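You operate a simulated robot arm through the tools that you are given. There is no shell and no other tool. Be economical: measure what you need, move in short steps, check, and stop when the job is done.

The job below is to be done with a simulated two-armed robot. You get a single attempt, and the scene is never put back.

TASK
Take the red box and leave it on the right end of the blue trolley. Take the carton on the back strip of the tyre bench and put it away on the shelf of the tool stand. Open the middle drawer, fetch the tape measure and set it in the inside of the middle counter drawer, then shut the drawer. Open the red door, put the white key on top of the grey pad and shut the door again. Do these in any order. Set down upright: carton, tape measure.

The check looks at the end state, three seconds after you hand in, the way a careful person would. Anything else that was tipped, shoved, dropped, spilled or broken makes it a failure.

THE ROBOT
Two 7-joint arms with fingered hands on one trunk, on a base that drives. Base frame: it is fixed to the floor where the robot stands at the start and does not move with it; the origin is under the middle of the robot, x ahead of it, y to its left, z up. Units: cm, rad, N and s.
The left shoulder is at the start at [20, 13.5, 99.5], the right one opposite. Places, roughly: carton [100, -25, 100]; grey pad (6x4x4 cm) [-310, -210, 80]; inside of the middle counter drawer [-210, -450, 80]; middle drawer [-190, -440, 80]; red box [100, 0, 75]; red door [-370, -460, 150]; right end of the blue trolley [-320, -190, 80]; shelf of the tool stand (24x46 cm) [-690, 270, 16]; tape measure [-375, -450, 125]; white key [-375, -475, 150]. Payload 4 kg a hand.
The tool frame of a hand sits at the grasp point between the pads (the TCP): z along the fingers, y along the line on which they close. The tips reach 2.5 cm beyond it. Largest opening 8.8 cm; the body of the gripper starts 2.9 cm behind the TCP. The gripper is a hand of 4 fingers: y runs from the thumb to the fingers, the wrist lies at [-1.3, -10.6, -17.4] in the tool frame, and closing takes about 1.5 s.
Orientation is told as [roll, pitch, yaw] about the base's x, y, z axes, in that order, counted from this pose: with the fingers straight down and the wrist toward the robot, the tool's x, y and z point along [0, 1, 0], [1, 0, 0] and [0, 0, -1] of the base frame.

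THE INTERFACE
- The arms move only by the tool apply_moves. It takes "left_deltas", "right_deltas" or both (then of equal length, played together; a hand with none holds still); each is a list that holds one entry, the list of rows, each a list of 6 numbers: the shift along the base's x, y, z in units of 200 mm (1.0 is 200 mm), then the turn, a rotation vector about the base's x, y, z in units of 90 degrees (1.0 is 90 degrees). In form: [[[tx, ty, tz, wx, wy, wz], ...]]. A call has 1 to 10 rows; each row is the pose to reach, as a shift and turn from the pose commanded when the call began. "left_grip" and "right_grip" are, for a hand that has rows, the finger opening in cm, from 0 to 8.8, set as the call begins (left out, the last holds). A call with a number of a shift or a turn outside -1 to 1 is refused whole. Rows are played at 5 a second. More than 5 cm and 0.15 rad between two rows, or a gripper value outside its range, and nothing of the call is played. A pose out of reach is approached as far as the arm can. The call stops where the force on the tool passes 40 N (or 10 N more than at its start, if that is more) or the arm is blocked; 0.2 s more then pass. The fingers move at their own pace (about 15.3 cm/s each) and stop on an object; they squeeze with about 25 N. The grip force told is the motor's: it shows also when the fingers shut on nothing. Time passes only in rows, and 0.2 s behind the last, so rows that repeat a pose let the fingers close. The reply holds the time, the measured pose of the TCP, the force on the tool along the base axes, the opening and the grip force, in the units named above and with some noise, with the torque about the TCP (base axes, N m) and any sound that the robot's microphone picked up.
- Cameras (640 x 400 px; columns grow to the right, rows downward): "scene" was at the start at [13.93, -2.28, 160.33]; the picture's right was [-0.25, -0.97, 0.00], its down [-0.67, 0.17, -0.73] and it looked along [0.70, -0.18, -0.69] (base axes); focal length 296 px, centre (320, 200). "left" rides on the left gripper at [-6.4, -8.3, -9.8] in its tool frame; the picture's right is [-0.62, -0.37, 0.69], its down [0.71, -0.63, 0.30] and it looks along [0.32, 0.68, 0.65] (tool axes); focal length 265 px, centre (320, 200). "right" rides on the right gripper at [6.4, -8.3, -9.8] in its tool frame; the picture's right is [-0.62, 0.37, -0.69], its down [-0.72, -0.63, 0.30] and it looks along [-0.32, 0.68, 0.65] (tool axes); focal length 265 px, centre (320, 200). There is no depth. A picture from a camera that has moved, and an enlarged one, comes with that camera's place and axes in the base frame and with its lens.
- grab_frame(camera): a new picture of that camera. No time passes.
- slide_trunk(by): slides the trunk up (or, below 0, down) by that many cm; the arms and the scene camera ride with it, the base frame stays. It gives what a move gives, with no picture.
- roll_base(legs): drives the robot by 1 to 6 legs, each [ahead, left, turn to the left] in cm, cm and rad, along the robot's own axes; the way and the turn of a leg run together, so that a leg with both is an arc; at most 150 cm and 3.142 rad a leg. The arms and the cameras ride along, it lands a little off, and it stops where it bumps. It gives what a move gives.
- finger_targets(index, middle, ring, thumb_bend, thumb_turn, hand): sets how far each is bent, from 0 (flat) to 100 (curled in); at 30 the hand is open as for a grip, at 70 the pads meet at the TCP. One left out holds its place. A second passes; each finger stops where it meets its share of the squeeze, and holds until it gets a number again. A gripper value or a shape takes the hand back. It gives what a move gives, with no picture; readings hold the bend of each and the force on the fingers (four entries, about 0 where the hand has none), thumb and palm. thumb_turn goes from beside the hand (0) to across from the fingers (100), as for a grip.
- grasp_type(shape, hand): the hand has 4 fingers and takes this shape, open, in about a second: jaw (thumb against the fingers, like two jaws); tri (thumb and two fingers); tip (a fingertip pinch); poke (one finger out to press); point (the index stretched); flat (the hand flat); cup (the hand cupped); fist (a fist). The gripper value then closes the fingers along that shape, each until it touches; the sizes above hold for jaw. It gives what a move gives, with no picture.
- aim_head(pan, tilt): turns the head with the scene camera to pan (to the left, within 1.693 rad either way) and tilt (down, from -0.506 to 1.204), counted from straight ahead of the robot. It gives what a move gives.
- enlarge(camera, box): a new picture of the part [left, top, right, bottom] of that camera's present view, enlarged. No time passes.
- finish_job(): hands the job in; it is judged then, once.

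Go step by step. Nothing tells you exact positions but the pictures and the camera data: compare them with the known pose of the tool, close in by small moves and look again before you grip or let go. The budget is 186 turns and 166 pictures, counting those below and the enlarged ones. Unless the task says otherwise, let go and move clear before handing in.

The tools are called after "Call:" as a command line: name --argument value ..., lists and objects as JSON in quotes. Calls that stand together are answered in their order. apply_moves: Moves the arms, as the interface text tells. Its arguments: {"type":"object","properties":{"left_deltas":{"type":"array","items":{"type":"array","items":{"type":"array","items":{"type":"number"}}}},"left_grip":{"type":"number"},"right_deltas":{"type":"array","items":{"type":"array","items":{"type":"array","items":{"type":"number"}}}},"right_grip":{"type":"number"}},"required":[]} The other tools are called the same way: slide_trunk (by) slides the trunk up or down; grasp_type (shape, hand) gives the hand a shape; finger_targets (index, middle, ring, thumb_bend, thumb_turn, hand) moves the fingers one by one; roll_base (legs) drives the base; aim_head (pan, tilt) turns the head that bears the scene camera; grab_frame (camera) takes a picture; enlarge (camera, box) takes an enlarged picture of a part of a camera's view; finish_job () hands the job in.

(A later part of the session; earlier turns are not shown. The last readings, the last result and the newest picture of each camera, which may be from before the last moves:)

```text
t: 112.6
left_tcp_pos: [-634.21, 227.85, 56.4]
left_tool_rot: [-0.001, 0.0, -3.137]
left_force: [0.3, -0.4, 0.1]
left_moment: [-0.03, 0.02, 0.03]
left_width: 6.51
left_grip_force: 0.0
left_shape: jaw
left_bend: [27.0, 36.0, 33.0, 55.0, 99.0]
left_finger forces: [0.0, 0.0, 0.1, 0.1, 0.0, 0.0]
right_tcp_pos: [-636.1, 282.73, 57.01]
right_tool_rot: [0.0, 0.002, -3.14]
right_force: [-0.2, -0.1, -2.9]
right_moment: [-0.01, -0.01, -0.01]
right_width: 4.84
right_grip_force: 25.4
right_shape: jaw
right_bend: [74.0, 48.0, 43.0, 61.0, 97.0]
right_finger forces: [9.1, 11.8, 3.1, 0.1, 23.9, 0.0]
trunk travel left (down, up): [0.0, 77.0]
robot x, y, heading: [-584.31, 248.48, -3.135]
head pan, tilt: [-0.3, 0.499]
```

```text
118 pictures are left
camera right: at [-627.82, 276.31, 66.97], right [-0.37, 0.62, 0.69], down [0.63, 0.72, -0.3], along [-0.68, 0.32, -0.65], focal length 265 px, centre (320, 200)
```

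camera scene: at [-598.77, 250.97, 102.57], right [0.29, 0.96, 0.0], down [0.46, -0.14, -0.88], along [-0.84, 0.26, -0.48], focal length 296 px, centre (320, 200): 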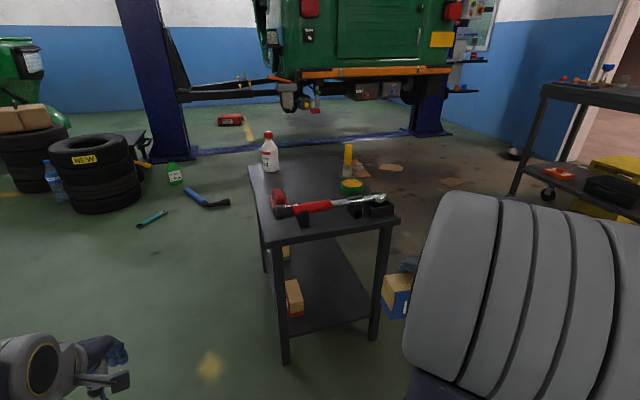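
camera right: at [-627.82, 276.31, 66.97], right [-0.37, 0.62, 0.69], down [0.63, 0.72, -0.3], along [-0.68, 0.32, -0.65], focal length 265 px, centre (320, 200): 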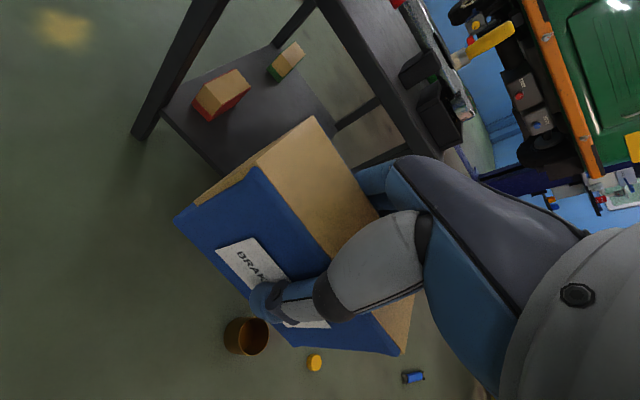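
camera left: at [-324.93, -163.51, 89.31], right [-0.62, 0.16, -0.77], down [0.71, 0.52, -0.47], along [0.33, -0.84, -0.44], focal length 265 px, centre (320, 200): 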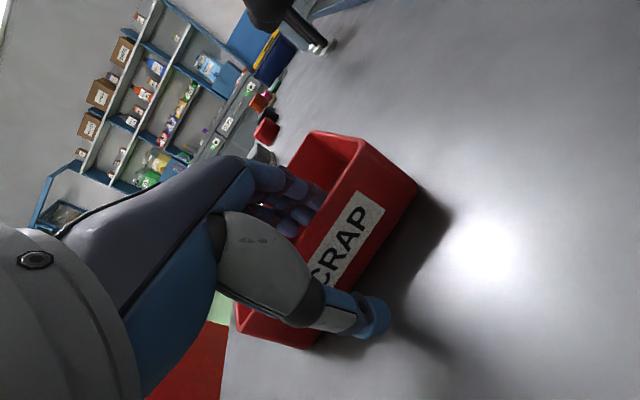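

The view is clear: the red box ends at y ≈ 267 and the leg starts at ≈ 288. I'll lower the carton in front of the stand to z 26.

Call:
apply_moves --right_deltas '[[[0.02, -0.05, -0.2, 0, 0, 0], [0.02, -0.1, -0.4, 0, 0, 0], [0.02, -0.15, -0.6, 0, 0, 0], [0.02, -0.2, -0.8, 0, 0, 0]]]'

Call:
apply_moves --right_deltas '[[[0, 0, -0.2, 0, 0, 0], [0, 0, -0.4, 0, 0, 0], [0, 0, -0.6, 0, 0, 0], [0, 0, -0.75, 0, 0, 0]]]'

Call:
grab_frame --camera "right"

Call:
grab_frame --camera "scene"

```text
t: 113.6
left_tcp_pos: [-634.24, 227.89, 56.4]
left_tool_rot: [-0.002, 0.002, -3.138]
left_force: [-0.1, -0.3, -1.1]
left_moment: [-0.02, 0.01, 0.02]
left_width: 6.47
left_grip_force: 0.1
left_shape: jaw
left_bend: [27.0, 36.0, 33.0, 55.0, 99.0]
left_finger forces: [0.1, 0.0, 0.0, 0.0, 0.0, 0.1]
right_tcp_pos: [-635.46, 278.47, 40.94]
right_tool_rot: [0.001, 0.004, -3.14]
right_force: [-0.6, 0.2, -3.6]
right_moment: [-0.01, -0.01, 0.02]
right_width: 4.85
right_grip_force: 24.8
right_shape: jaw
right_bend: [74.0, 48.0, 43.0, 62.0, 97.0]
right_finger forces: [8.9, 11.8, 3.1, 0.1, 23.7, 0.1]
trunk travel left (down, up): [0.0, 77.0]
robot x, y, heading: [-584.19, 248.16, -3.14]
head pan, tilt: [-0.3, 0.499]
```

```text
t: 114.6
left_tcp_pos: [-634.2, 227.81, 56.35]
left_tool_rot: [0.0, 0.002, -3.139]
left_force: [-0.5, 0.2, 0.5]
left_moment: [-0.01, 0.01, 0.02]
left_width: 6.49
left_grip_force: 0.1
left_shape: jaw
left_bend: [27.0, 36.0, 33.0, 55.0, 99.0]
left_finger forces: [0.1, 0.0, 0.0, 0.0, 0.0, 0.1]
right_tcp_pos: [-635.61, 278.7, 25.94]
right_tool_rot: [-0.001, 0.002, -3.141]
right_force: [-0.6, 0.3, -3.2]
right_moment: [0.01, -0.01, -0.03]
right_width: 4.79
right_grip_force: 25.0
right_shape: jaw
right_bend: [74.0, 48.0, 43.0, 62.0, 97.0]
right_finger forces: [8.8, 11.7, 3.1, 0.0, 23.6, 0.1]
trunk travel left (down, up): [0.0, 77.0]
robot x, y, heading: [-583.79, 248.39, -3.138]
head pan, tilt: [-0.3, 0.499]
```

```text
117 pictures are left
camera right: at [-627.3, 272.25, 35.99], right [-0.37, 0.62, 0.69], down [0.63, 0.72, -0.3], along [-0.68, 0.32, -0.65], focal length 265 px, centre (320, 200)
```

right: 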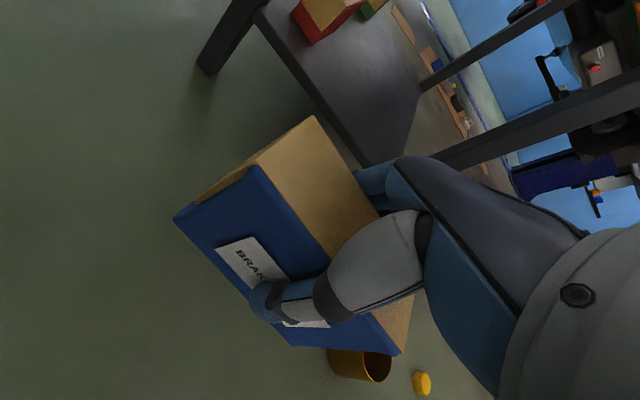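

```text
116 pictures are left
camera scene: at [-598.76, 250.97, 102.59], right [0.29, 0.96, 0.0], down [0.46, -0.14, -0.88], along [-0.84, 0.26, -0.48], focal length 296 px, centre (320, 200)
```

scene: 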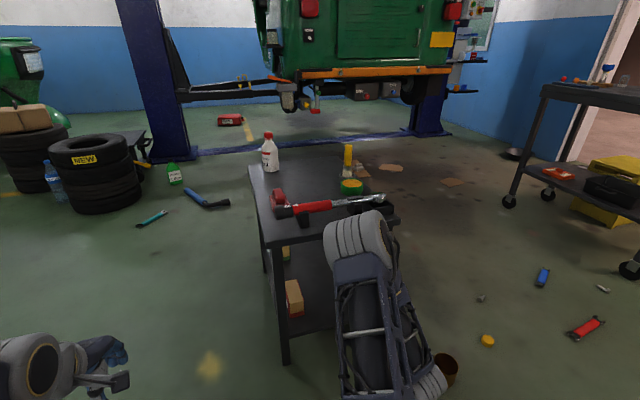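

The wrist top will pass about 4 cm under the tabletop (underside ≈ 54). I'll move in part way at z 24.5, then check.

Call:
apply_moves --right_deltas '[[[-0.1, 0, -0.07, 0, 0, 0], [-0.25, 0, -0.07, 0, 0, 0], [-0.4, 0, -0.07, 0, 0, 0], [-0.55, 0, -0.07, 0, 0, 0], [-0.7, 0, -0.07, 0, 0, 0], [-0.85, 0, -0.07, 0, 0, 0], [-0.95, 0, -0.07, 0, 0, 0]]]'

Call:
grab_frame --camera "right"

Call:
grab_frame --camera "scene"

```text
t: 116.2
left_tcp_pos: [-634.13, 227.89, 56.43]
left_tool_rot: [0.002, -0.001, -3.139]
left_force: [0.4, 0.7, 0.4]
left_moment: [0.0, 0.0, 0.0]
left_width: 6.5
left_grip_force: 0.1
left_shape: jaw
left_bend: [27.0, 36.0, 33.0, 55.0, 99.0]
left_finger forces: [0.0, 0.0, 0.0, 0.1, 0.1, 0.0]
right_tcp_pos: [-654.71, 278.79, 24.74]
right_tool_rot: [0.0, 0.001, -3.139]
right_force: [0.0, 0.1, -2.4]
right_moment: [0.02, -0.02, -0.02]
right_width: 4.81
right_grip_force: 25.1
right_shape: jaw
right_bend: [74.0, 48.0, 43.0, 62.0, 97.0]
right_finger forces: [9.0, 11.7, 3.1, 0.1, 23.7, 0.0]
trunk travel left (down, up): [0.0, 77.0]
robot x, y, heading: [-584.33, 248.52, -3.143]
head pan, tilt: [-0.3, 0.499]
```

```text
115 pictures are left
camera right: at [-646.44, 272.38, 34.68], right [-0.37, 0.62, 0.69], down [0.63, 0.72, -0.3], along [-0.68, 0.32, -0.65], focal length 265 px, centre (320, 200)
```

right: 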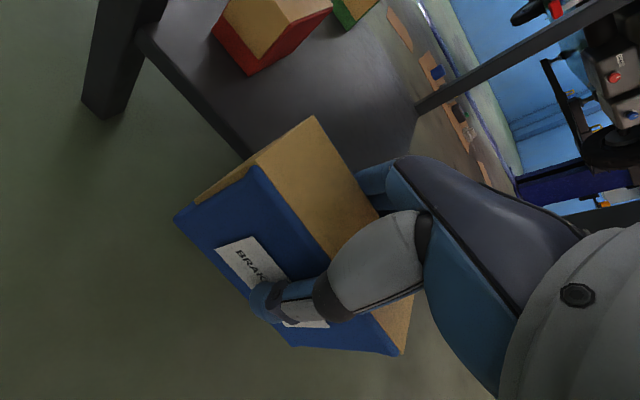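

```text
114 pictures are left
camera scene: at [-598.77, 250.97, 102.58], right [0.29, 0.96, 0.0], down [0.46, -0.14, -0.88], along [-0.84, 0.26, -0.48], focal length 296 px, centre (320, 200)
```

scene: 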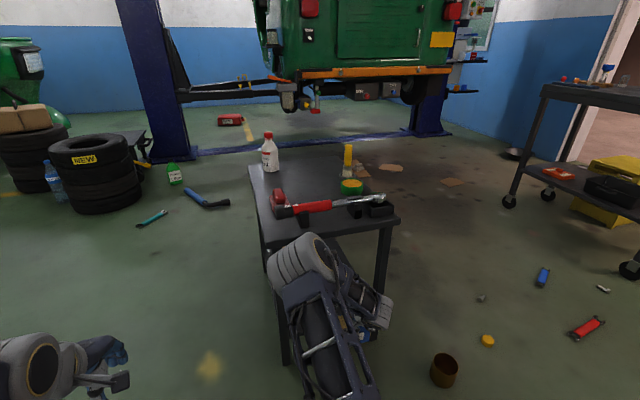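

The elbow is in front of the table edge, and the forearm will slope down under the top. I'll advance another 10 cm and check.

Call:
apply_moves --right_deltas '[[[-0.12, 0, 0, 0, 0, 0], [-0.24, 0, 0, 0, 0, 0], [-0.36, 0, 0, 0, 0, 0], [-0.5, 0, 0, 0, 0, 0]]]'

Call:
grab_frame --camera "scene"

Call:
grab_frame --camera "right"

```text
t: 117.2
left_tcp_pos: [-634.2, 227.83, 56.31]
left_tool_rot: [0.001, 0.001, -3.137]
left_force: [-0.2, -0.2, 0.0]
left_moment: [0.02, -0.01, 0.0]
left_width: 6.5
left_grip_force: 0.0
left_shape: jaw
left_bend: [27.0, 36.0, 33.0, 55.0, 99.0]
left_finger forces: [0.1, 0.1, 0.0, 0.0, 0.0, 0.0]
right_tcp_pos: [-664.74, 278.71, 24.57]
right_tool_rot: [0.001, 0.003, -3.141]
right_force: [-0.6, -0.3, -3.1]
right_moment: [-0.01, 0.01, -0.01]
right_width: 4.8
right_grip_force: 25.0
right_shape: jaw
right_bend: [74.0, 48.0, 43.0, 62.0, 97.0]
right_finger forces: [9.1, 11.7, 3.1, 0.0, 23.7, 0.0]
trunk travel left (down, up): [0.0, 77.0]
robot x, y, heading: [-584.02, 248.28, -3.135]
head pan, tilt: [-0.3, 0.499]
```

```text
113 pictures are left
camera scene: at [-598.77, 250.97, 102.58], right [0.29, 0.96, 0.0], down [0.46, -0.14, -0.88], along [-0.84, 0.26, -0.48], focal length 296 px, centre (320, 200)
```

scene: 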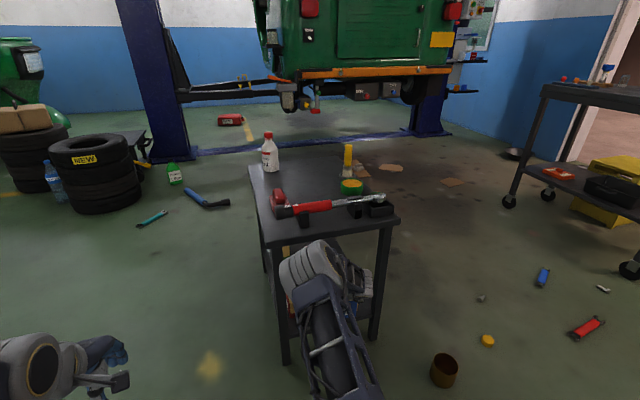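

```text
112 pictures are left
camera right: at [-656.58, 272.27, 34.49], right [-0.37, 0.62, 0.69], down [0.63, 0.72, -0.3], along [-0.68, 0.32, -0.65], focal length 265 px, centre (320, 200)
```

right: 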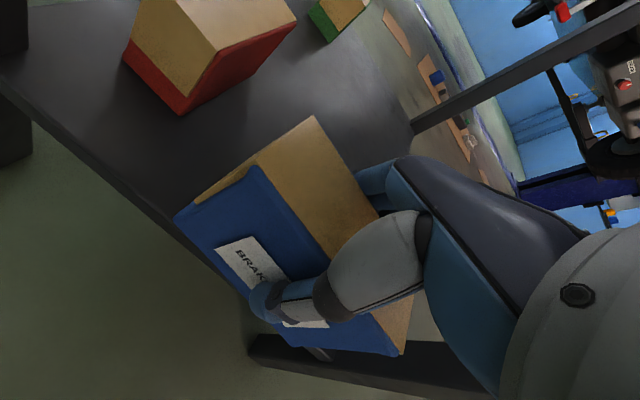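

Call:
apply_moves --right_deltas '[[[-0.12, 0, 0, 0, 0, 0], [-0.24, 0, 0, 0, 0, 0], [-0.36, 0, 0, 0, 0, 0], [-0.45, 0, 0, 0, 0, 0]]]'

Call:
grab_frame --camera "scene"

Call:
grab_frame --camera "right"

```text
t: 118.2
left_tcp_pos: [-634.22, 227.81, 56.26]
left_tool_rot: [0.001, 0.001, -3.137]
left_force: [0.5, 0.2, -0.6]
left_moment: [0.02, -0.04, 0.01]
left_width: 6.52
left_grip_force: 0.1
left_shape: jaw
left_bend: [27.0, 36.0, 33.0, 55.0, 99.0]
left_finger forces: [0.0, 0.0, 0.1, 0.0, 0.0, 0.1]
right_tcp_pos: [-673.63, 278.74, 24.54]
right_tool_rot: [-0.001, 0.001, -3.14]
right_force: [0.4, -0.4, -2.5]
right_moment: [-0.01, 0.01, -0.01]
right_width: 4.8
right_grip_force: 25.4
right_shape: jaw
right_bend: [74.0, 48.0, 43.0, 62.0, 97.0]
right_finger forces: [9.0, 11.6, 3.1, 0.1, 23.7, 0.0]
trunk travel left (down, up): [0.0, 77.0]
robot x, y, heading: [-584.05, 248.75, -3.141]
head pan, tilt: [-0.3, 0.499]
```

```text
111 pictures are left
camera scene: at [-598.77, 250.97, 102.58], right [0.29, 0.96, 0.0], down [0.46, -0.14, -0.88], along [-0.84, 0.26, -0.48], focal length 296 px, centre (320, 200)
```

scene: 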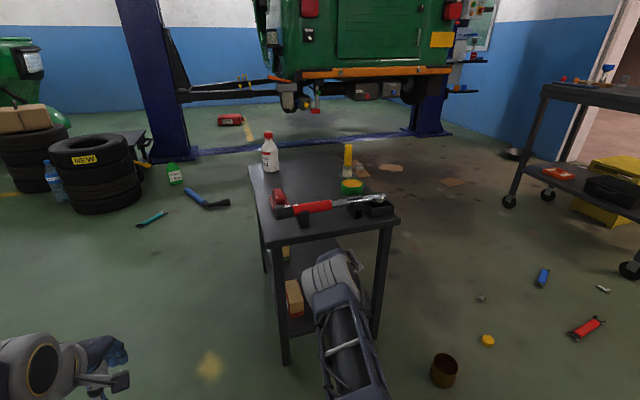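

```text
110 pictures are left
camera right: at [-665.39, 272.34, 34.46], right [-0.37, 0.62, 0.69], down [0.63, 0.72, -0.3], along [-0.68, 0.32, -0.65], focal length 265 px, centre (320, 200)
```

right: 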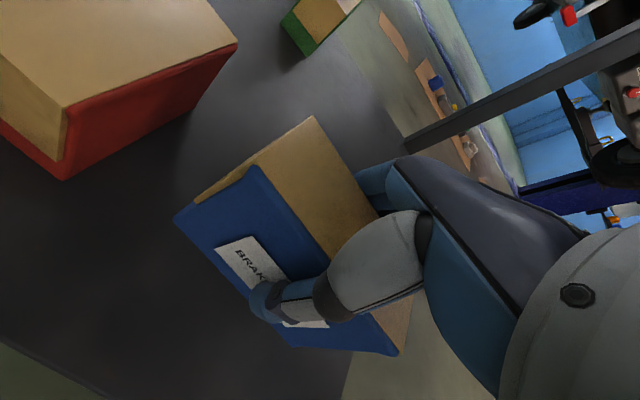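

The carton is over the free part of the shelf (right edge at y ≈ 292). I'll lower gently to contact.

Call:
apply_moves --right_deltas '[[[0, 0, -0.06, 0, 0, 0], [0, 0, -0.12, 0, 0, 0], [0, 0, -0.14, 0, 0, 0]]]'

Call:
apply_moves --right_deltas '[[[0, 0, -0.02, 0, 0, 0], [0, 0, -0.035, 0, 0, 0], [0, 0, -0.035, 0, 0, 0]]]'

```text
t: 119.0
left_tcp_pos: [-634.06, 227.88, 56.35]
left_tool_rot: [0.0, 0.0, -3.139]
left_force: [0.2, -0.8, 0.4]
left_moment: [0.07, 0.0, 0.0]
left_width: 6.49
left_grip_force: 0.0
left_shape: jaw
left_bend: [27.0, 36.0, 33.0, 55.0, 99.0]
left_finger forces: [0.1, 0.0, 0.1, 0.0, 0.0, 0.0]
right_tcp_pos: [-673.7, 278.63, 21.7]
right_tool_rot: [0.0, 0.002, -3.139]
right_force: [0.7, 0.3, -3.9]
right_moment: [0.02, 0.02, -0.05]
right_width: 4.83
right_grip_force: 25.1
right_shape: jaw
right_bend: [74.0, 48.0, 43.0, 62.0, 97.0]
right_finger forces: [8.9, 11.6, 3.2, 0.0, 23.7, 0.0]
trunk travel left (down, up): [0.0, 77.0]
robot x, y, heading: [-584.05, 248.71, -3.136]
head pan, tilt: [-0.3, 0.499]
```

```text
t: 119.8
left_tcp_pos: [-634.34, 227.83, 56.29]
left_tool_rot: [0.0, -0.001, -3.138]
left_force: [0.0, -0.7, -0.6]
left_moment: [0.02, 0.02, -0.01]
left_width: 6.5
left_grip_force: 0.0
left_shape: jaw
left_bend: [27.0, 36.0, 33.0, 55.0, 99.0]
left_finger forces: [0.1, 0.0, 0.0, 0.0, 0.0, 0.0]
right_tcp_pos: [-673.75, 278.68, 21.18]
right_tool_rot: [0.001, 0.002, -3.138]
right_force: [0.6, 0.5, -3.2]
right_moment: [0.0, -0.01, 0.03]
right_width: 4.79
right_grip_force: 24.8
right_shape: jaw
right_bend: [74.0, 48.0, 43.0, 62.0, 97.0]
right_finger forces: [9.0, 11.5, 3.1, 0.0, 23.8, 0.0]
trunk travel left (down, up): [0.0, 77.0]
robot x, y, heading: [-583.83, 248.42, -3.138]
head pan, tilt: [-0.3, 0.499]
```

Call:
apply_moves --right_deltas '[[[0, 0, -0.02, 0, 0, 0], [0, 0, -0.035, 0, 0, 0], [0, 0, -0.035, 0, 0, 0]]]'

Call:
grab_frame --camera "right"

```text
t: 120.6
left_tcp_pos: [-634.2, 227.81, 56.42]
left_tool_rot: [0.0, -0.001, -3.138]
left_force: [0.1, -0.2, 0.1]
left_moment: [0.0, -0.02, -0.02]
left_width: 6.5
left_grip_force: 0.2
left_shape: jaw
left_bend: [27.0, 36.0, 33.0, 55.0, 99.0]
left_finger forces: [0.1, 0.0, 0.0, 0.0, 0.0, 0.0]
right_tcp_pos: [-673.61, 278.69, 20.36]
right_tool_rot: [0.002, 0.002, -3.14]
right_force: [0.0, -0.7, -2.4]
right_moment: [0.05, 0.04, -0.02]
right_width: 4.81
right_grip_force: 24.9
right_shape: jaw
right_bend: [74.0, 48.0, 43.0, 62.0, 97.0]
right_finger forces: [9.0, 11.6, 3.2, 0.0, 23.8, 0.1]
trunk travel left (down, up): [0.0, 77.0]
robot x, y, heading: [-583.94, 248.74, -3.136]
head pan, tilt: [-0.3, 0.499]
```

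```text
109 pictures are left
camera right: at [-665.42, 272.34, 30.33], right [-0.37, 0.62, 0.69], down [0.63, 0.72, -0.3], along [-0.68, 0.32, -0.65], focal length 265 px, centre (320, 200)
```

right: 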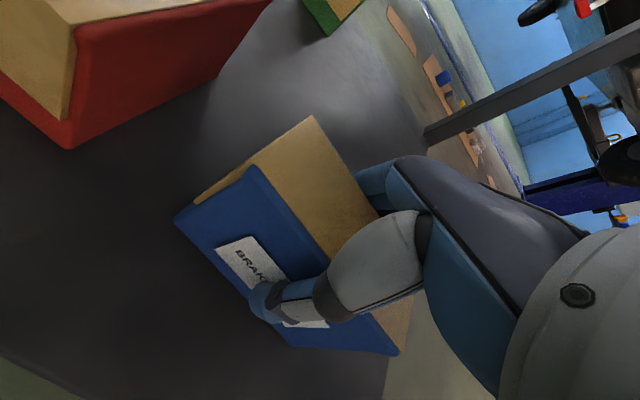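

No contact yet, so I'll continue down in small steps.

Call:
apply_moves --right_deltas '[[[0, 0, -0.02, 0, 0, 0], [0, 0, -0.04, 0, 0, 0], [0, 0, -0.04, 0, 0, 0]]]'

Call:
apply_moves --right_deltas '[[[0, 0, -0.02, 0, 0, 0], [0, 0, -0.03, 0, 0, 0], [0, 0, -0.03, 0, 0, 0]]]'

```text
t: 121.4
left_tcp_pos: [-634.13, 227.93, 56.45]
left_tool_rot: [0.0, -0.002, -3.138]
left_force: [0.7, -0.6, 0.1]
left_moment: [0.02, 0.03, 0.0]
left_width: 6.5
left_grip_force: 0.0
left_shape: jaw
left_bend: [27.0, 36.0, 33.0, 55.0, 99.0]
left_finger forces: [0.0, 0.0, 0.0, 0.0, 0.1, 0.0]
right_tcp_pos: [-673.82, 278.62, 20.05]
right_tool_rot: [-0.001, -0.002, -3.138]
right_force: [6.5, -3.9, 22.4]
right_moment: [0.12, 0.24, 0.01]
right_width: 4.72
right_grip_force: 24.6
right_shape: jaw
right_bend: [74.0, 49.0, 44.0, 63.0, 97.0]
right_finger forces: [8.3, 12.4, 3.3, 0.0, 32.3, 0.0]
trunk travel left (down, up): [0.0, 77.0]
robot x, y, heading: [-583.96, 248.69, -3.136]
head pan, tilt: [-0.3, 0.499]
```

```text
t: 121.9
left_tcp_pos: [-634.06, 227.9, 56.25]
left_tool_rot: [0.0, 0.0, -3.137]
left_force: [-0.7, 0.1, 0.9]
left_moment: [-0.03, 0.0, 0.0]
left_width: 6.51
left_grip_force: 0.1
left_shape: jaw
left_bend: [27.0, 36.0, 33.0, 55.0, 99.0]
left_finger forces: [0.0, 0.0, 0.1, 0.0, 0.1, 0.0]
right_tcp_pos: [-674.05, 278.77, 20.0]
right_tool_rot: [-0.002, -0.01, -3.138]
right_force: [4.0, -1.3, 14.1]
right_moment: [0.12, 0.1, -0.03]
right_width: 4.57
right_grip_force: 24.9
right_shape: jaw
right_bend: [74.0, 49.0, 46.0, 64.0, 96.0]
right_finger forces: [8.5, 11.5, 3.4, 0.0, 28.8, 0.1]
trunk travel left (down, up): [0.0, 77.0]
robot x, y, heading: [-583.81, 248.44, -3.138]
head pan, tilt: [-0.3, 0.499]
stopped in row 2 (right hand): the force on the tool passed its limit at 42 N (the readings are from after the stop); the commanded pose is now the measured one
```

It's on the shelf. I'll release with a small upward relax and look.

Call:
apply_moves --right_deltas '[[[0, 0, 0.01, 0, 0, 0], [0, 0, 0.01, 0, 0, 0], [0, 0, 0.01, 0, 0, 0], [0, 0, 0.01, 0, 0, 0], [0, 0, 0.01, 0, 0, 0], [0, 0, 0.01, 0, 0, 0], [0, 0, 0.01, 0, 0, 0]]]' --right_grip 8.8

Call:
grab_frame --camera "right"

```text
t: 123.5
left_tcp_pos: [-634.18, 227.8, 56.4]
left_tool_rot: [0.001, 0.001, -3.138]
left_force: [0.2, -0.2, 0.4]
left_moment: [-0.03, -0.01, -0.02]
left_width: 6.48
left_grip_force: 0.0
left_shape: jaw
left_bend: [27.0, 36.0, 33.0, 55.0, 99.0]
left_finger forces: [0.0, 0.1, 0.0, 0.0, 0.1, 0.1]
right_tcp_pos: [-673.98, 278.79, 19.88]
right_tool_rot: [-0.001, -0.008, -3.14]
right_force: [2.3, 0.4, 5.7]
right_moment: [-0.04, -0.05, 0.01]
right_width: 8.76
right_grip_force: 0.1
right_shape: jaw
right_bend: [30.0, 30.0, 30.0, 30.0, 98.0]
right_finger forces: [2.2, 0.0, 0.0, 0.0, 4.4, 0.0]
trunk travel left (down, up): [0.0, 77.0]
robot x, y, heading: [-583.59, 248.54, -3.138]
head pan, tilt: [-0.3, 0.499]
```

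```text
108 pictures are left
camera right: at [-665.63, 272.35, 29.77], right [-0.37, 0.62, 0.7], down [0.63, 0.72, -0.31], along [-0.69, 0.32, -0.65], focal length 265 px, centre (320, 200)
```

right: 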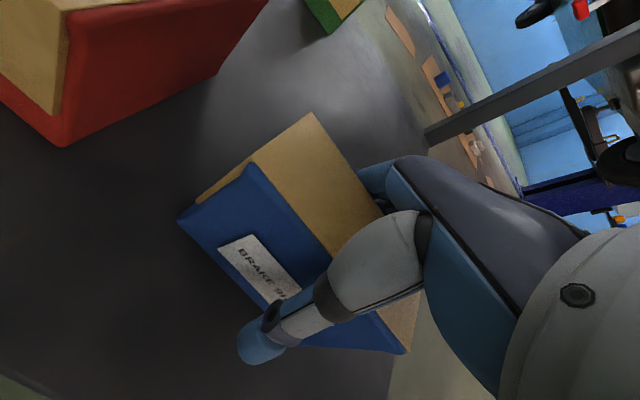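

Released. I'll raise straight up until the fingertips clear the carton top, staying below the tabletop.

Call:
apply_moves --right_deltas '[[[0, 0, 0.05, 0, 0, 0], [0, 0, 0.1, 0, 0, 0], [0, 0, 0.18, 0, 0, 0], [0, 0, 0.26, 0, 0, 0], [0, 0, 0.33, 0, 0, 0]]]'

Call:
grab_frame --camera "right"

Call:
enlarge --camera "scene" --box '[230, 140, 450, 390]'

```text
t: 124.7
left_tcp_pos: [-634.24, 227.78, 56.34]
left_tool_rot: [-0.002, 0.0, -3.14]
left_force: [0.4, 0.3, 0.5]
left_moment: [-0.02, -0.03, 0.02]
left_width: 6.5
left_grip_force: 0.0
left_shape: jaw
left_bend: [27.0, 36.0, 33.0, 55.0, 99.0]
left_finger forces: [0.0, 0.0, 0.1, 0.1, 0.0, 0.0]
right_tcp_pos: [-673.91, 278.79, 26.44]
right_tool_rot: [-0.001, -0.005, -3.14]
right_force: [0.7, -1.0, -0.9]
right_moment: [0.04, 0.0, 0.0]
right_width: 8.79
right_grip_force: 0.1
right_shape: jaw
right_bend: [30.0, 30.0, 30.0, 30.0, 98.0]
right_finger forces: [0.0, 0.1, 0.1, 0.0, 0.1, 0.0]
trunk travel left (down, up): [0.0, 77.0]
robot x, y, heading: [-583.91, 248.85, -3.135]
head pan, tilt: [-0.3, 0.499]
```

```text
107 pictures are left
camera right: at [-665.6, 272.42, 36.29], right [-0.37, 0.62, 0.7], down [0.63, 0.72, -0.31], along [-0.69, 0.32, -0.65], focal length 265 px, centre (320, 200)
```

right: 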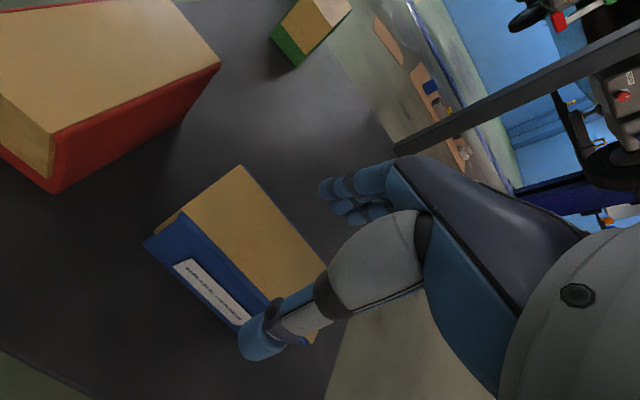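

```text
1.60 times, centred on (340, 265) of scene
camera zoom: at [-598.76, 250.96, 102.58], right [0.29, 0.96, 0.0], down [0.46, -0.14, -0.88], along [-0.84, 0.26, -0.48], focal length 473 px, centre (288, 96)
```

zoom: 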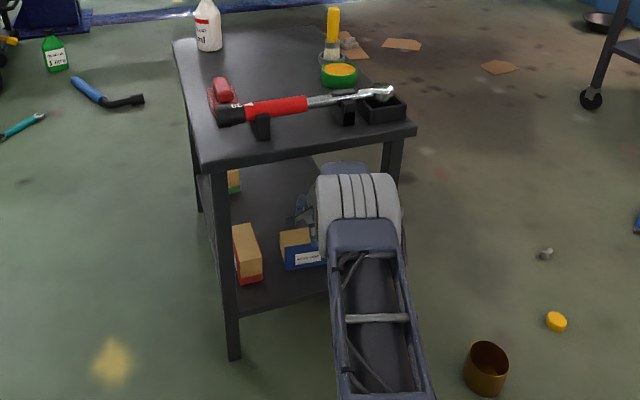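

The carton stands upright on the shelf. I'll back the hand out level, then up.

Call:
apply_moves --right_deltas '[[[0.1, 0, 0.02, 0, 0, 0], [0.25, 0, 0.03, 0, 0, 0], [0.4, 0, 0.03, 0, 0, 0], [0.6, 0, 0.03, 0, 0, 0], [0.8, 0, 0.03, 0, 0, 0], [1.0, 0, 0.03, 0, 0, 0]]]'

Call:
apply_moves --right_deltas '[[[0.2, 0, 0, 0, 0, 0], [0.4, 0, 0, 0, 0, 0], [0.6, 0, 0.1, 0, 0, 0], [0.8, 0.0, 0.25, 0, 0, 0], [0.9, 0.0, 0.45, 0, 0, 0], [0.95, 0, 0.65, 0, 0, 0], [0.95, 0, 0.85, 0, 0, 0]]]'

Call:
grab_frame --camera "scene"

```text
t: 126.1
left_tcp_pos: [-634.16, 227.94, 56.37]
left_tool_rot: [0.001, -0.001, -3.138]
left_force: [0.0, -0.1, 0.5]
left_moment: [-0.01, 0.01, 0.0]
left_width: 6.51
left_grip_force: 0.1
left_shape: jaw
left_bend: [27.0, 36.0, 33.0, 55.0, 99.0]
left_finger forces: [0.1, 0.0, 0.1, 0.0, 0.0, 0.1]
right_tcp_pos: [-653.97, 278.77, 27.33]
right_tool_rot: [-0.001, -0.007, -3.137]
right_force: [0.8, 0.1, 0.0]
right_moment: [0.0, 0.01, 0.0]
right_width: 8.79
right_grip_force: 0.0
right_shape: jaw
right_bend: [30.0, 30.0, 30.0, 30.0, 98.0]
right_finger forces: [0.0, 0.0, 0.0, 0.0, 0.0, 0.0]
trunk travel left (down, up): [0.0, 77.0]
robot x, y, heading: [-584.15, 248.58, -3.137]
head pan, tilt: [-0.3, 0.499]
```

```text
t: 127.7
left_tcp_pos: [-634.14, 227.85, 56.31]
left_tool_rot: [0.0, 0.0, -3.138]
left_force: [-0.7, -1.2, -0.2]
left_moment: [0.0, 0.04, 0.02]
left_width: 6.5
left_grip_force: 0.0
left_shape: jaw
left_bend: [27.0, 36.0, 33.0, 55.0, 99.0]
left_finger forces: [0.0, 0.0, 0.0, 0.0, 0.1, 0.0]
right_tcp_pos: [-634.91, 278.81, 43.89]
right_tool_rot: [-0.002, -0.005, -3.139]
right_force: [-0.2, -0.5, 0.5]
right_moment: [0.0, -0.05, -0.03]
right_width: 8.78
right_grip_force: 0.0
right_shape: jaw
right_bend: [30.0, 30.0, 30.0, 30.0, 98.0]
right_finger forces: [0.0, 0.0, 0.0, 0.1, 0.0, 0.0]
trunk travel left (down, up): [0.0, 77.0]
robot x, y, heading: [-583.8, 248.8, -3.137]
head pan, tilt: [-0.3, 0.499]
```

```text
105 pictures are left
camera scene: at [-598.76, 250.96, 102.57], right [0.29, 0.96, 0.0], down [0.46, -0.14, -0.88], along [-0.84, 0.26, -0.48], focal length 296 px, centre (320, 200)
```

scene: 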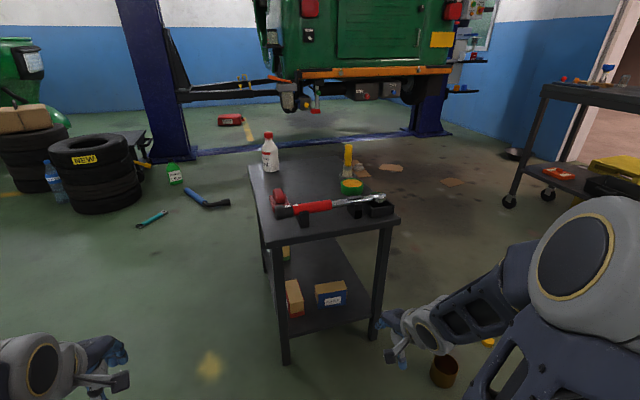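

The carton is done. Now for the long way back to the counter. I'll reverse along the known clear path, raise the trunk and turn toward the far wall.

Call:
roll_base --legs '[[-60, 0, 0], [-102, 75, 0], [-102, 75, 0], [-130, 49, 0], [-130, 49, 0], [0, 0, 1.57]]'

Call:
slide_trunk --by 40

Call:
slide_trunk --by 20

Call:
aim_head --pan -0.3 --tilt 0.4

Call:
grab_frame --camera "scene"

```text
t: 159.7
left_tcp_pos: [-42.45, -47.41, 56.27]
left_tool_rot: [0.0, -0.001, -1.58]
left_force: [-0.3, 0.0, 0.1]
left_moment: [0.04, -0.01, -0.02]
left_width: 6.47
left_grip_force: 0.0
left_shape: jaw
left_bend: [27.0, 36.0, 33.0, 55.0, 99.0]
left_finger forces: [0.0, 0.0, 0.0, 0.0, 0.0, 0.1]
right_tcp_pos: [-93.36, -47.6, 43.88]
right_tool_rot: [-0.002, -0.008, -1.58]
right_force: [-0.6, -0.4, -0.4]
right_moment: [0.03, -0.01, 0.02]
right_width: 8.8
right_grip_force: 0.0
right_shape: jaw
right_bend: [30.0, 30.0, 30.0, 30.0, 98.0]
right_finger forces: [0.0, 0.1, 0.0, 0.0, 0.0, 0.0]
trunk travel left (down, up): [0.0, 77.0]
robot x, y, heading: [-62.76, 2.99, -1.581]
head pan, tilt: [-0.3, 0.499]
```

```text
t: 163.5
left_tcp_pos: [-42.46, -47.43, 96.47]
left_tool_rot: [0.0, 0.0, -1.579]
left_force: [-0.1, -0.5, -0.4]
left_moment: [0.0, 0.02, -0.02]
left_width: 6.51
left_grip_force: 0.1
left_shape: jaw
left_bend: [27.0, 36.0, 33.0, 55.0, 99.0]
left_finger forces: [0.0, 0.1, 0.1, 0.0, 0.0, 0.0]
right_tcp_pos: [-93.38, -47.48, 83.87]
right_tool_rot: [-0.001, -0.007, -1.581]
right_force: [0.0, 0.0, 0.6]
right_moment: [-0.01, 0.0, -0.01]
right_width: 8.8
right_grip_force: 0.0
right_shape: jaw
right_bend: [30.0, 30.0, 30.0, 30.0, 98.0]
right_finger forces: [0.0, 0.0, 0.0, 0.0, 0.0, 0.0]
trunk travel left (down, up): [-40.0, 37.0]
robot x, y, heading: [-62.77, 3.0, -1.577]
head pan, tilt: [-0.3, 0.499]
```

```text
t: 165.7
left_tcp_pos: [-42.4, -47.35, 116.37]
left_tool_rot: [-0.002, 0.0, -1.581]
left_force: [-0.5, -0.4, 0.0]
left_moment: [0.04, -0.01, -0.02]
left_width: 6.5
left_grip_force: 0.1
left_shape: jaw
left_bend: [27.0, 36.0, 33.0, 55.0, 99.0]
left_finger forces: [0.1, 0.1, 0.0, 0.1, 0.0, 0.0]
right_tcp_pos: [-93.38, -47.58, 103.84]
right_tool_rot: [-0.001, -0.006, -1.577]
right_force: [0.5, 0.0, -0.6]
right_moment: [0.01, 0.0, -0.01]
right_width: 8.79
right_grip_force: 0.1
right_shape: jaw
right_bend: [30.0, 30.0, 30.0, 30.0, 98.0]
right_finger forces: [0.1, 0.0, 0.0, 0.1, 0.0, 0.0]
trunk travel left (down, up): [-60.0, 17.0]
robot x, y, heading: [-62.49, 2.83, -1.578]
head pan, tilt: [-0.3, 0.499]
```

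```text
t: 166.4
left_tcp_pos: [-42.51, -47.39, 116.47]
left_tool_rot: [0.0, 0.001, -1.581]
left_force: [-0.2, 0.0, 0.3]
left_moment: [0.05, 0.02, -0.01]
left_width: 6.49
left_grip_force: 0.0
left_shape: jaw
left_bend: [27.0, 36.0, 33.0, 55.0, 99.0]
left_finger forces: [0.1, 0.1, 0.0, 0.1, 0.0, 0.0]
right_tcp_pos: [-93.45, -47.65, 103.86]
right_tool_rot: [-0.001, -0.007, -1.579]
right_force: [-0.4, -0.4, -0.7]
right_moment: [-0.01, -0.02, 0.04]
right_width: 8.78
right_grip_force: 0.1
right_shape: jaw
right_bend: [30.0, 30.0, 30.0, 30.0, 98.0]
right_finger forces: [0.0, 0.1, 0.0, 0.0, 0.0, 0.0]
trunk travel left (down, up): [-60.0, 17.0]
robot x, y, heading: [-62.21, 3.07, -1.579]
head pan, tilt: [-0.3, 0.4]
```

```text
104 pictures are left
camera scene: at [-65.53, -12.03, 163.49], right [-0.95, 0.3, 0.0], down [0.12, 0.37, -0.92], along [-0.28, -0.88, -0.39], focal length 296 px, centre (320, 200)
```

scene: 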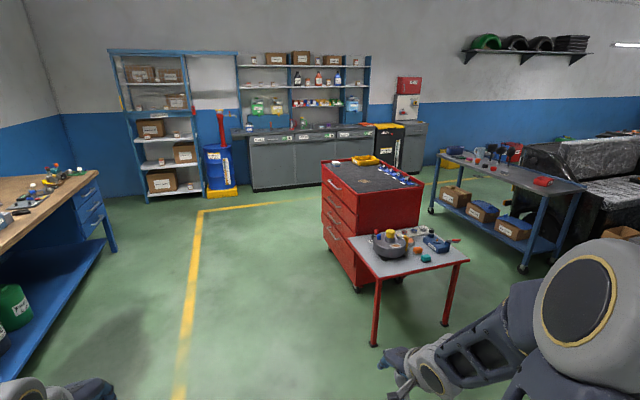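

The lane along x ≈ -62 is clear. I'll drive up to y ≈ -345 and look at the counter.

Call:
roll_base --legs '[[140, 0, 0], [140, 0, 0], [65, 0, 0.008], [0, -60, 0]]'

Call:
aim_head --pan -0.5 --tilt 0.4

Call:
grab_frame --camera "scene"

```text
t: 186.2
left_tcp_pos: [-107.99, -391.3, 116.4]
left_tool_rot: [0.0, -0.001, -1.585]
left_force: [0.5, 0.0, 0.7]
left_moment: [0.01, -0.02, 0.01]
left_width: 6.51
left_grip_force: 0.1
left_shape: jaw
left_bend: [27.0, 36.0, 33.0, 55.0, 99.0]
left_finger forces: [0.0, 0.0, 0.0, 0.1, 0.1, 0.0]
right_tcp_pos: [-159.01, -391.34, 103.8]
right_tool_rot: [-0.003, -0.007, -1.584]
right_force: [-0.5, -0.1, -0.5]
right_moment: [-0.04, -0.02, 0.0]
right_width: 8.81
right_grip_force: 0.1
right_shape: jaw
right_bend: [30.0, 30.0, 30.0, 30.0, 98.0]
right_finger forces: [0.1, 0.0, 0.0, 0.0, 0.0, 0.0]
trunk travel left (down, up): [-60.0, 17.0]
robot x, y, heading: [-128.22, -340.79, -1.586]
head pan, tilt: [-0.3, 0.4]
```

```text
t: 186.9
left_tcp_pos: [-108.01, -391.38, 116.41]
left_tool_rot: [-0.001, 0.001, -1.584]
left_force: [-0.1, 0.2, 0.9]
left_moment: [-0.02, -0.01, 0.04]
left_width: 6.51
left_grip_force: 0.1
left_shape: jaw
left_bend: [27.0, 36.0, 33.0, 55.0, 99.0]
left_finger forces: [0.1, 0.1, 0.1, 0.1, 0.0, 0.0]
right_tcp_pos: [-158.98, -391.26, 103.79]
right_tool_rot: [-0.002, -0.006, -1.584]
right_force: [0.3, 0.3, 0.3]
right_moment: [0.0, -0.01, -0.03]
right_width: 8.8
right_grip_force: 0.1
right_shape: jaw
right_bend: [30.0, 30.0, 30.0, 30.0, 98.0]
right_finger forces: [0.0, 0.0, 0.0, 0.1, 0.0, 0.0]
trunk travel left (down, up): [-60.0, 17.0]
robot x, y, heading: [-127.96, -340.5, -1.578]
head pan, tilt: [-0.499, 0.4]
```

```text
103 pictures are left
camera scene: at [-132.62, -355.11, 163.49], right [-0.87, 0.49, 0.0], down [0.19, 0.34, -0.92], along [-0.45, -0.8, -0.39], focal length 296 px, centre (320, 200)
```

scene: 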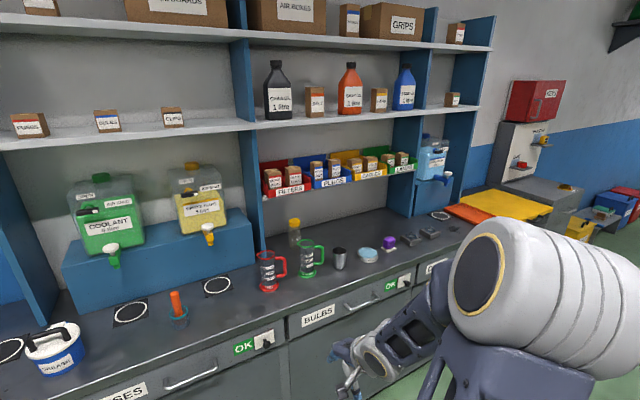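

The middle drawer is labelled BULBS. The red cabinet and the ledge with the tape measure are further right, so I'll strafe toward them.

Call:
roll_base --legs '[[15, 0, 0], [0, -100, 0], [0, -90, 0]]'

Call:
aim_head --pan -0.5 --tilt 0.25

Call:
grab_frame --camera "scene"

```text
t: 197.4
left_tcp_pos: [-298.18, -404.4, 116.29]
left_tool_rot: [0.0, 0.0, -1.585]
left_force: [0.1, 0.0, 0.0]
left_moment: [-0.01, 0.0, 0.0]
left_width: 6.5
left_grip_force: 0.0
left_shape: jaw
left_bend: [27.0, 36.0, 33.0, 55.0, 99.0]
left_finger forces: [0.1, 0.0, 0.1, 0.0, 0.1, 0.0]
right_tcp_pos: [-349.17, -404.19, 103.83]
right_tool_rot: [-0.001, -0.006, -1.587]
right_force: [-1.4, -0.1, 0.6]
right_moment: [0.01, 0.0, -0.04]
right_width: 8.79
right_grip_force: 0.0
right_shape: jaw
right_bend: [30.0, 30.0, 30.0, 30.0, 98.0]
right_finger forces: [0.0, 0.0, 0.0, 0.1, 0.0, 0.1]
trunk travel left (down, up): [-60.0, 17.0]
robot x, y, heading: [-318.0, -353.9, -1.586]
head pan, tilt: [-0.499, 0.4]
```

```text
t: 198.1
left_tcp_pos: [-298.24, -404.26, 116.29]
left_tool_rot: [-0.001, 0.002, -1.585]
left_force: [-0.3, 0.3, 0.8]
left_moment: [0.02, -0.03, 0.01]
left_width: 6.51
left_grip_force: 0.1
left_shape: jaw
left_bend: [27.0, 36.0, 33.0, 55.0, 99.0]
left_finger forces: [0.0, 0.1, 0.0, 0.0, 0.0, 0.0]
right_tcp_pos: [-349.21, -404.13, 103.85]
right_tool_rot: [0.0, -0.007, -1.586]
right_force: [0.0, 1.6, 0.3]
right_moment: [-0.01, 0.01, -0.01]
right_width: 8.78
right_grip_force: 0.2
right_shape: jaw
right_bend: [30.0, 30.0, 30.0, 30.0, 98.0]
right_finger forces: [0.0, 0.1, 0.0, 0.0, 0.1, 0.0]
trunk travel left (down, up): [-60.0, 17.0]
robot x, y, heading: [-317.96, -353.71, -1.583]
head pan, tilt: [-0.499, 0.25]
```

```text
102 pictures are left
camera scene: at [-322.83, -368.13, 164.89], right [-0.87, 0.49, 0.0], down [0.12, 0.22, -0.97], along [-0.48, -0.84, -0.25], focal length 296 px, centre (320, 200)
```

scene: 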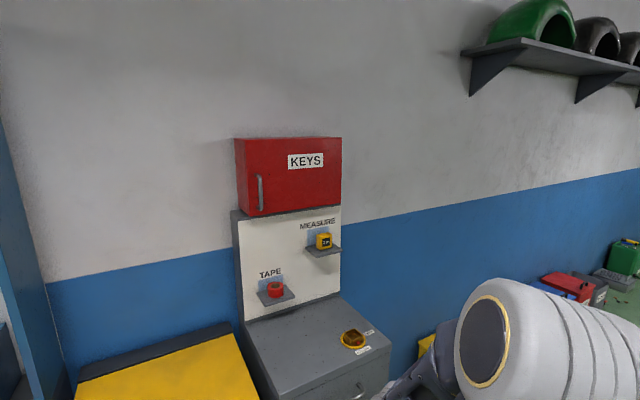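

I see the KEYS cabinet, with its handle on the left so the hinge is on the right. Below it the yellow tape measure sits on its own ledge. I'll zoom in.

Call:
enlarge --camera "scene" --box '[220, 120, 380, 220]'

Call:
enlarge --camera "scene" --box '[250, 200, 378, 280]'

```text
4.00 times, centred on (300, 170) of scene
camera zoom: at [-322.83, -368.13, 164.89], right [-0.87, 0.49, 0.0], down [0.12, 0.22, -0.97], along [-0.48, -0.84, -0.25], focal length 1183 px, centre (400, 320)
```

zoom: 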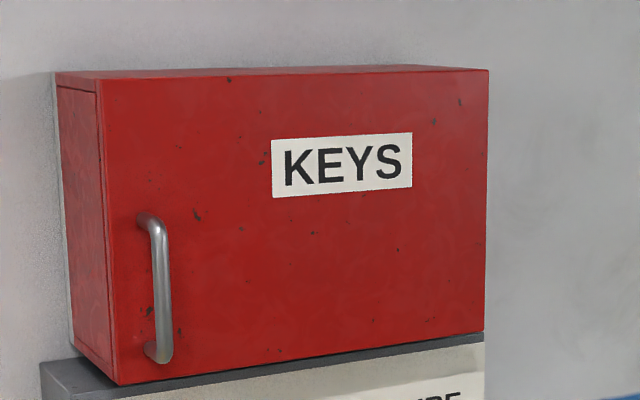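

```text
5.00 times, centred on (314, 240) of scene
camera zoom: at [-322.83, -368.13, 164.89], right [-0.87, 0.49, 0.0], down [0.12, 0.22, -0.97], along [-0.48, -0.84, -0.25], focal length 1479 px, centre (350, 0)
```

zoom: 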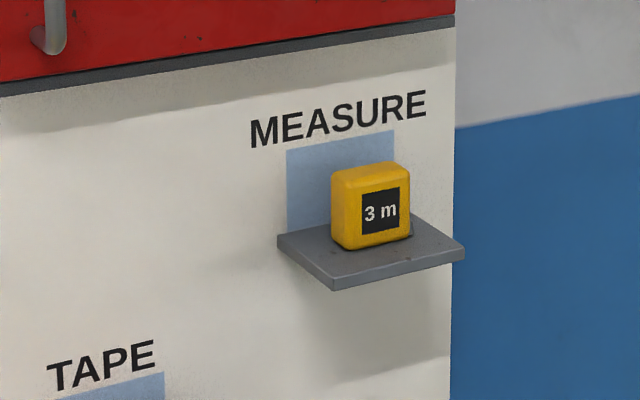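

Geometry here:
- The tape measure is about 5 wide, 5 tall and 3 deep, at (-370.4, -449, 124…129), on a ledge in front of a panel at y ≈ -453.
- The KEYS door spans x -346…-380, z 137…160, hinged on the right.

I'll grip the tape across x with the right hand yawed 90° and leaning back, so first I move into position.

Call:
roll_base --legs '[[0, -32, 0.012], [25, 0, 0]]'

Call:
aim_head --pan -0.2 --tilt 0.4

Call:
grab_frame --camera "scene"

Call:
grab_frame --camera "right"

```text
t: 201.6
left_tcp_pos: [-329.07, -428.58, 116.38]
left_tool_rot: [0.0, 0.002, -1.569]
left_force: [0.0, 0.3, -0.9]
left_moment: [-0.01, 0.02, -0.02]
left_width: 6.51
left_grip_force: 0.0
left_shape: jaw
left_bend: [27.0, 36.0, 33.0, 55.0, 99.0]
left_finger forces: [0.1, 0.0, 0.1, 0.1, 0.0, 0.0]
right_tcp_pos: [-380.04, -429.28, 103.88]
right_tool_rot: [-0.001, -0.005, -1.569]
right_force: [-0.5, -0.1, 0.7]
right_moment: [-0.01, 0.02, 0.03]
right_width: 8.79
right_grip_force: 0.1
right_shape: jaw
right_bend: [30.0, 30.0, 30.0, 30.0, 98.0]
right_finger forces: [0.0, 0.1, 0.1, 0.1, 0.1, 0.0]
trunk travel left (down, up): [-60.0, 17.0]
robot x, y, heading: [-350.13, -378.29, -1.568]
head pan, tilt: [-0.499, 0.25]
```

```text
t: 202.4
left_tcp_pos: [-329.04, -428.58, 116.32]
left_tool_rot: [0.001, 0.0, -1.569]
left_force: [-0.8, -0.3, 0.1]
left_moment: [0.0, -0.01, -0.02]
left_width: 6.5
left_grip_force: 0.1
left_shape: jaw
left_bend: [27.0, 36.0, 33.0, 55.0, 99.0]
left_finger forces: [0.0, 0.0, 0.1, 0.0, 0.1, 0.1]
right_tcp_pos: [-380.01, -429.25, 104.06]
right_tool_rot: [-0.001, -0.006, -1.569]
right_force: [-0.1, 0.3, -1.9]
right_moment: [0.02, 0.0, 0.0]
right_width: 8.78
right_grip_force: 0.1
right_shape: jaw
right_bend: [30.0, 30.0, 30.0, 30.0, 98.0]
right_finger forces: [0.0, 0.0, 0.0, 0.0, 0.1, 0.0]
trunk travel left (down, up): [-60.0, 17.0]
robot x, y, heading: [-349.51, -378.17, -1.566]
head pan, tilt: [-0.201, 0.4]
```

```text
99 pictures are left
camera scene: at [-351.6, -393.69, 163.5], right [-0.98, 0.2, 0.0], down [0.08, 0.38, -0.92], along [-0.18, -0.9, -0.39], focal length 296 px, centre (320, 200)
```

scene: 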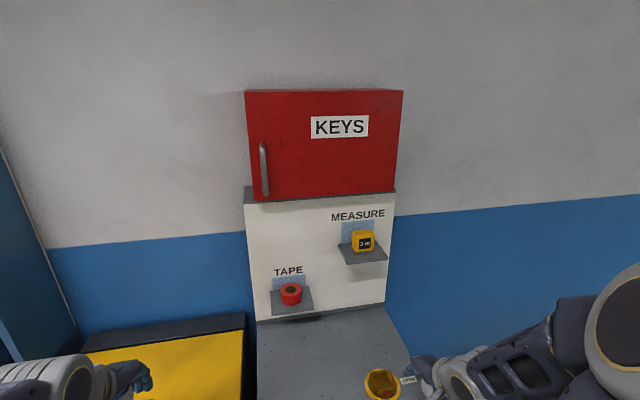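

```text
98 pictures are left
camera right: at [-373.68, -420.85, 113.72], right [-0.62, -0.36, 0.7], down [-0.72, 0.63, -0.31], along [-0.32, -0.69, -0.65], focal length 265 px, centre (320, 200)
```

right: 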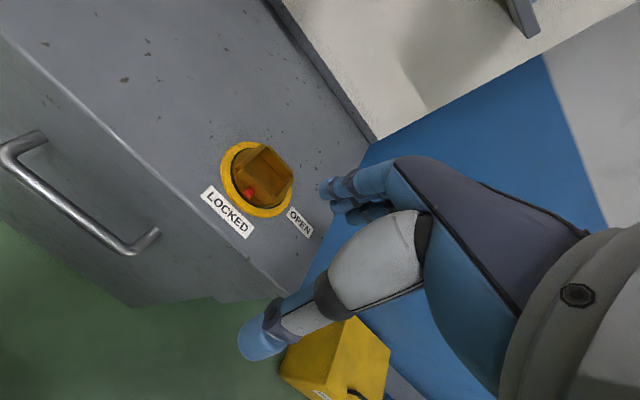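

There's a LOCKED/OPEN knob on the grey cabinet top. I'll look closely, since it might lock the red door.

Call:
enlarge --camera "right" --box '[180, 120, 340, 250]'

Call:
enlarge --camera "scene" --box '[230, 80, 430, 205]'

Call:
enlarge --camera "scene" --box '[330, 205, 426, 265]'

```text
3.08 times, centred on (260, 185) of right
camera zoom: at [-373.68, -420.85, 113.72], right [-0.62, -0.36, 0.7], down [-0.72, 0.63, -0.31], along [-0.32, -0.69, -0.65], focal length 817 px, centre (505, 246)
```

zoom: 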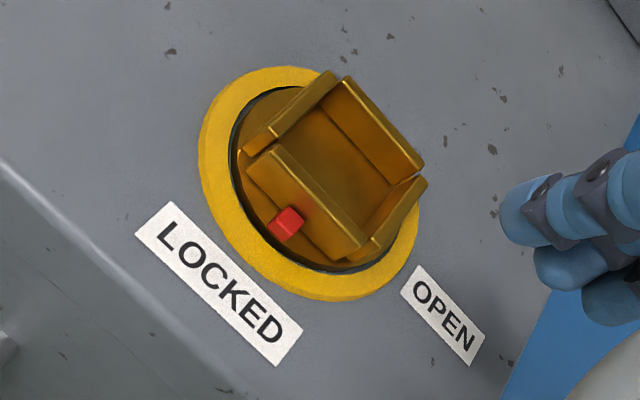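

```text
3.20 times, centred on (330, 142) of scene
camera zoom: at [-351.6, -393.69, 163.5], right [-0.98, 0.2, 0.0], down [0.08, 0.38, -0.92], along [-0.18, -0.9, -0.39], focal length 946 px, centre (288, 384)
```

zoom: 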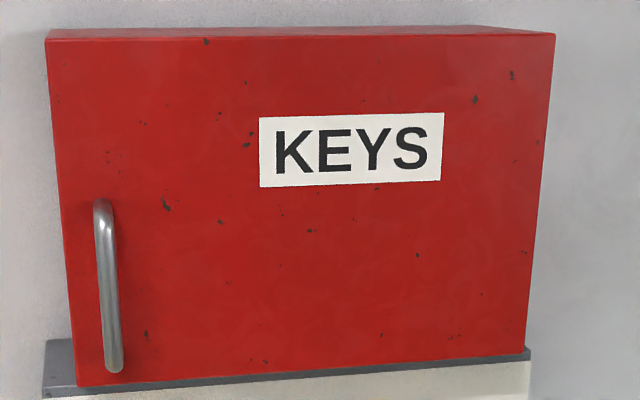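

```text
6.67 times, centred on (378, 235) of scene
camera zoom: at [-351.6, -393.69, 163.5], right [-0.98, 0.2, 0.0], down [0.08, 0.38, -0.92], along [-0.18, -0.9, -0.39], focal length 1972 px, centre (-67, -33)
```

zoom: 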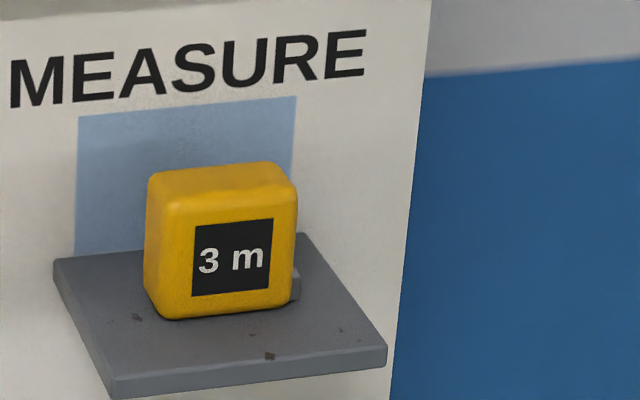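

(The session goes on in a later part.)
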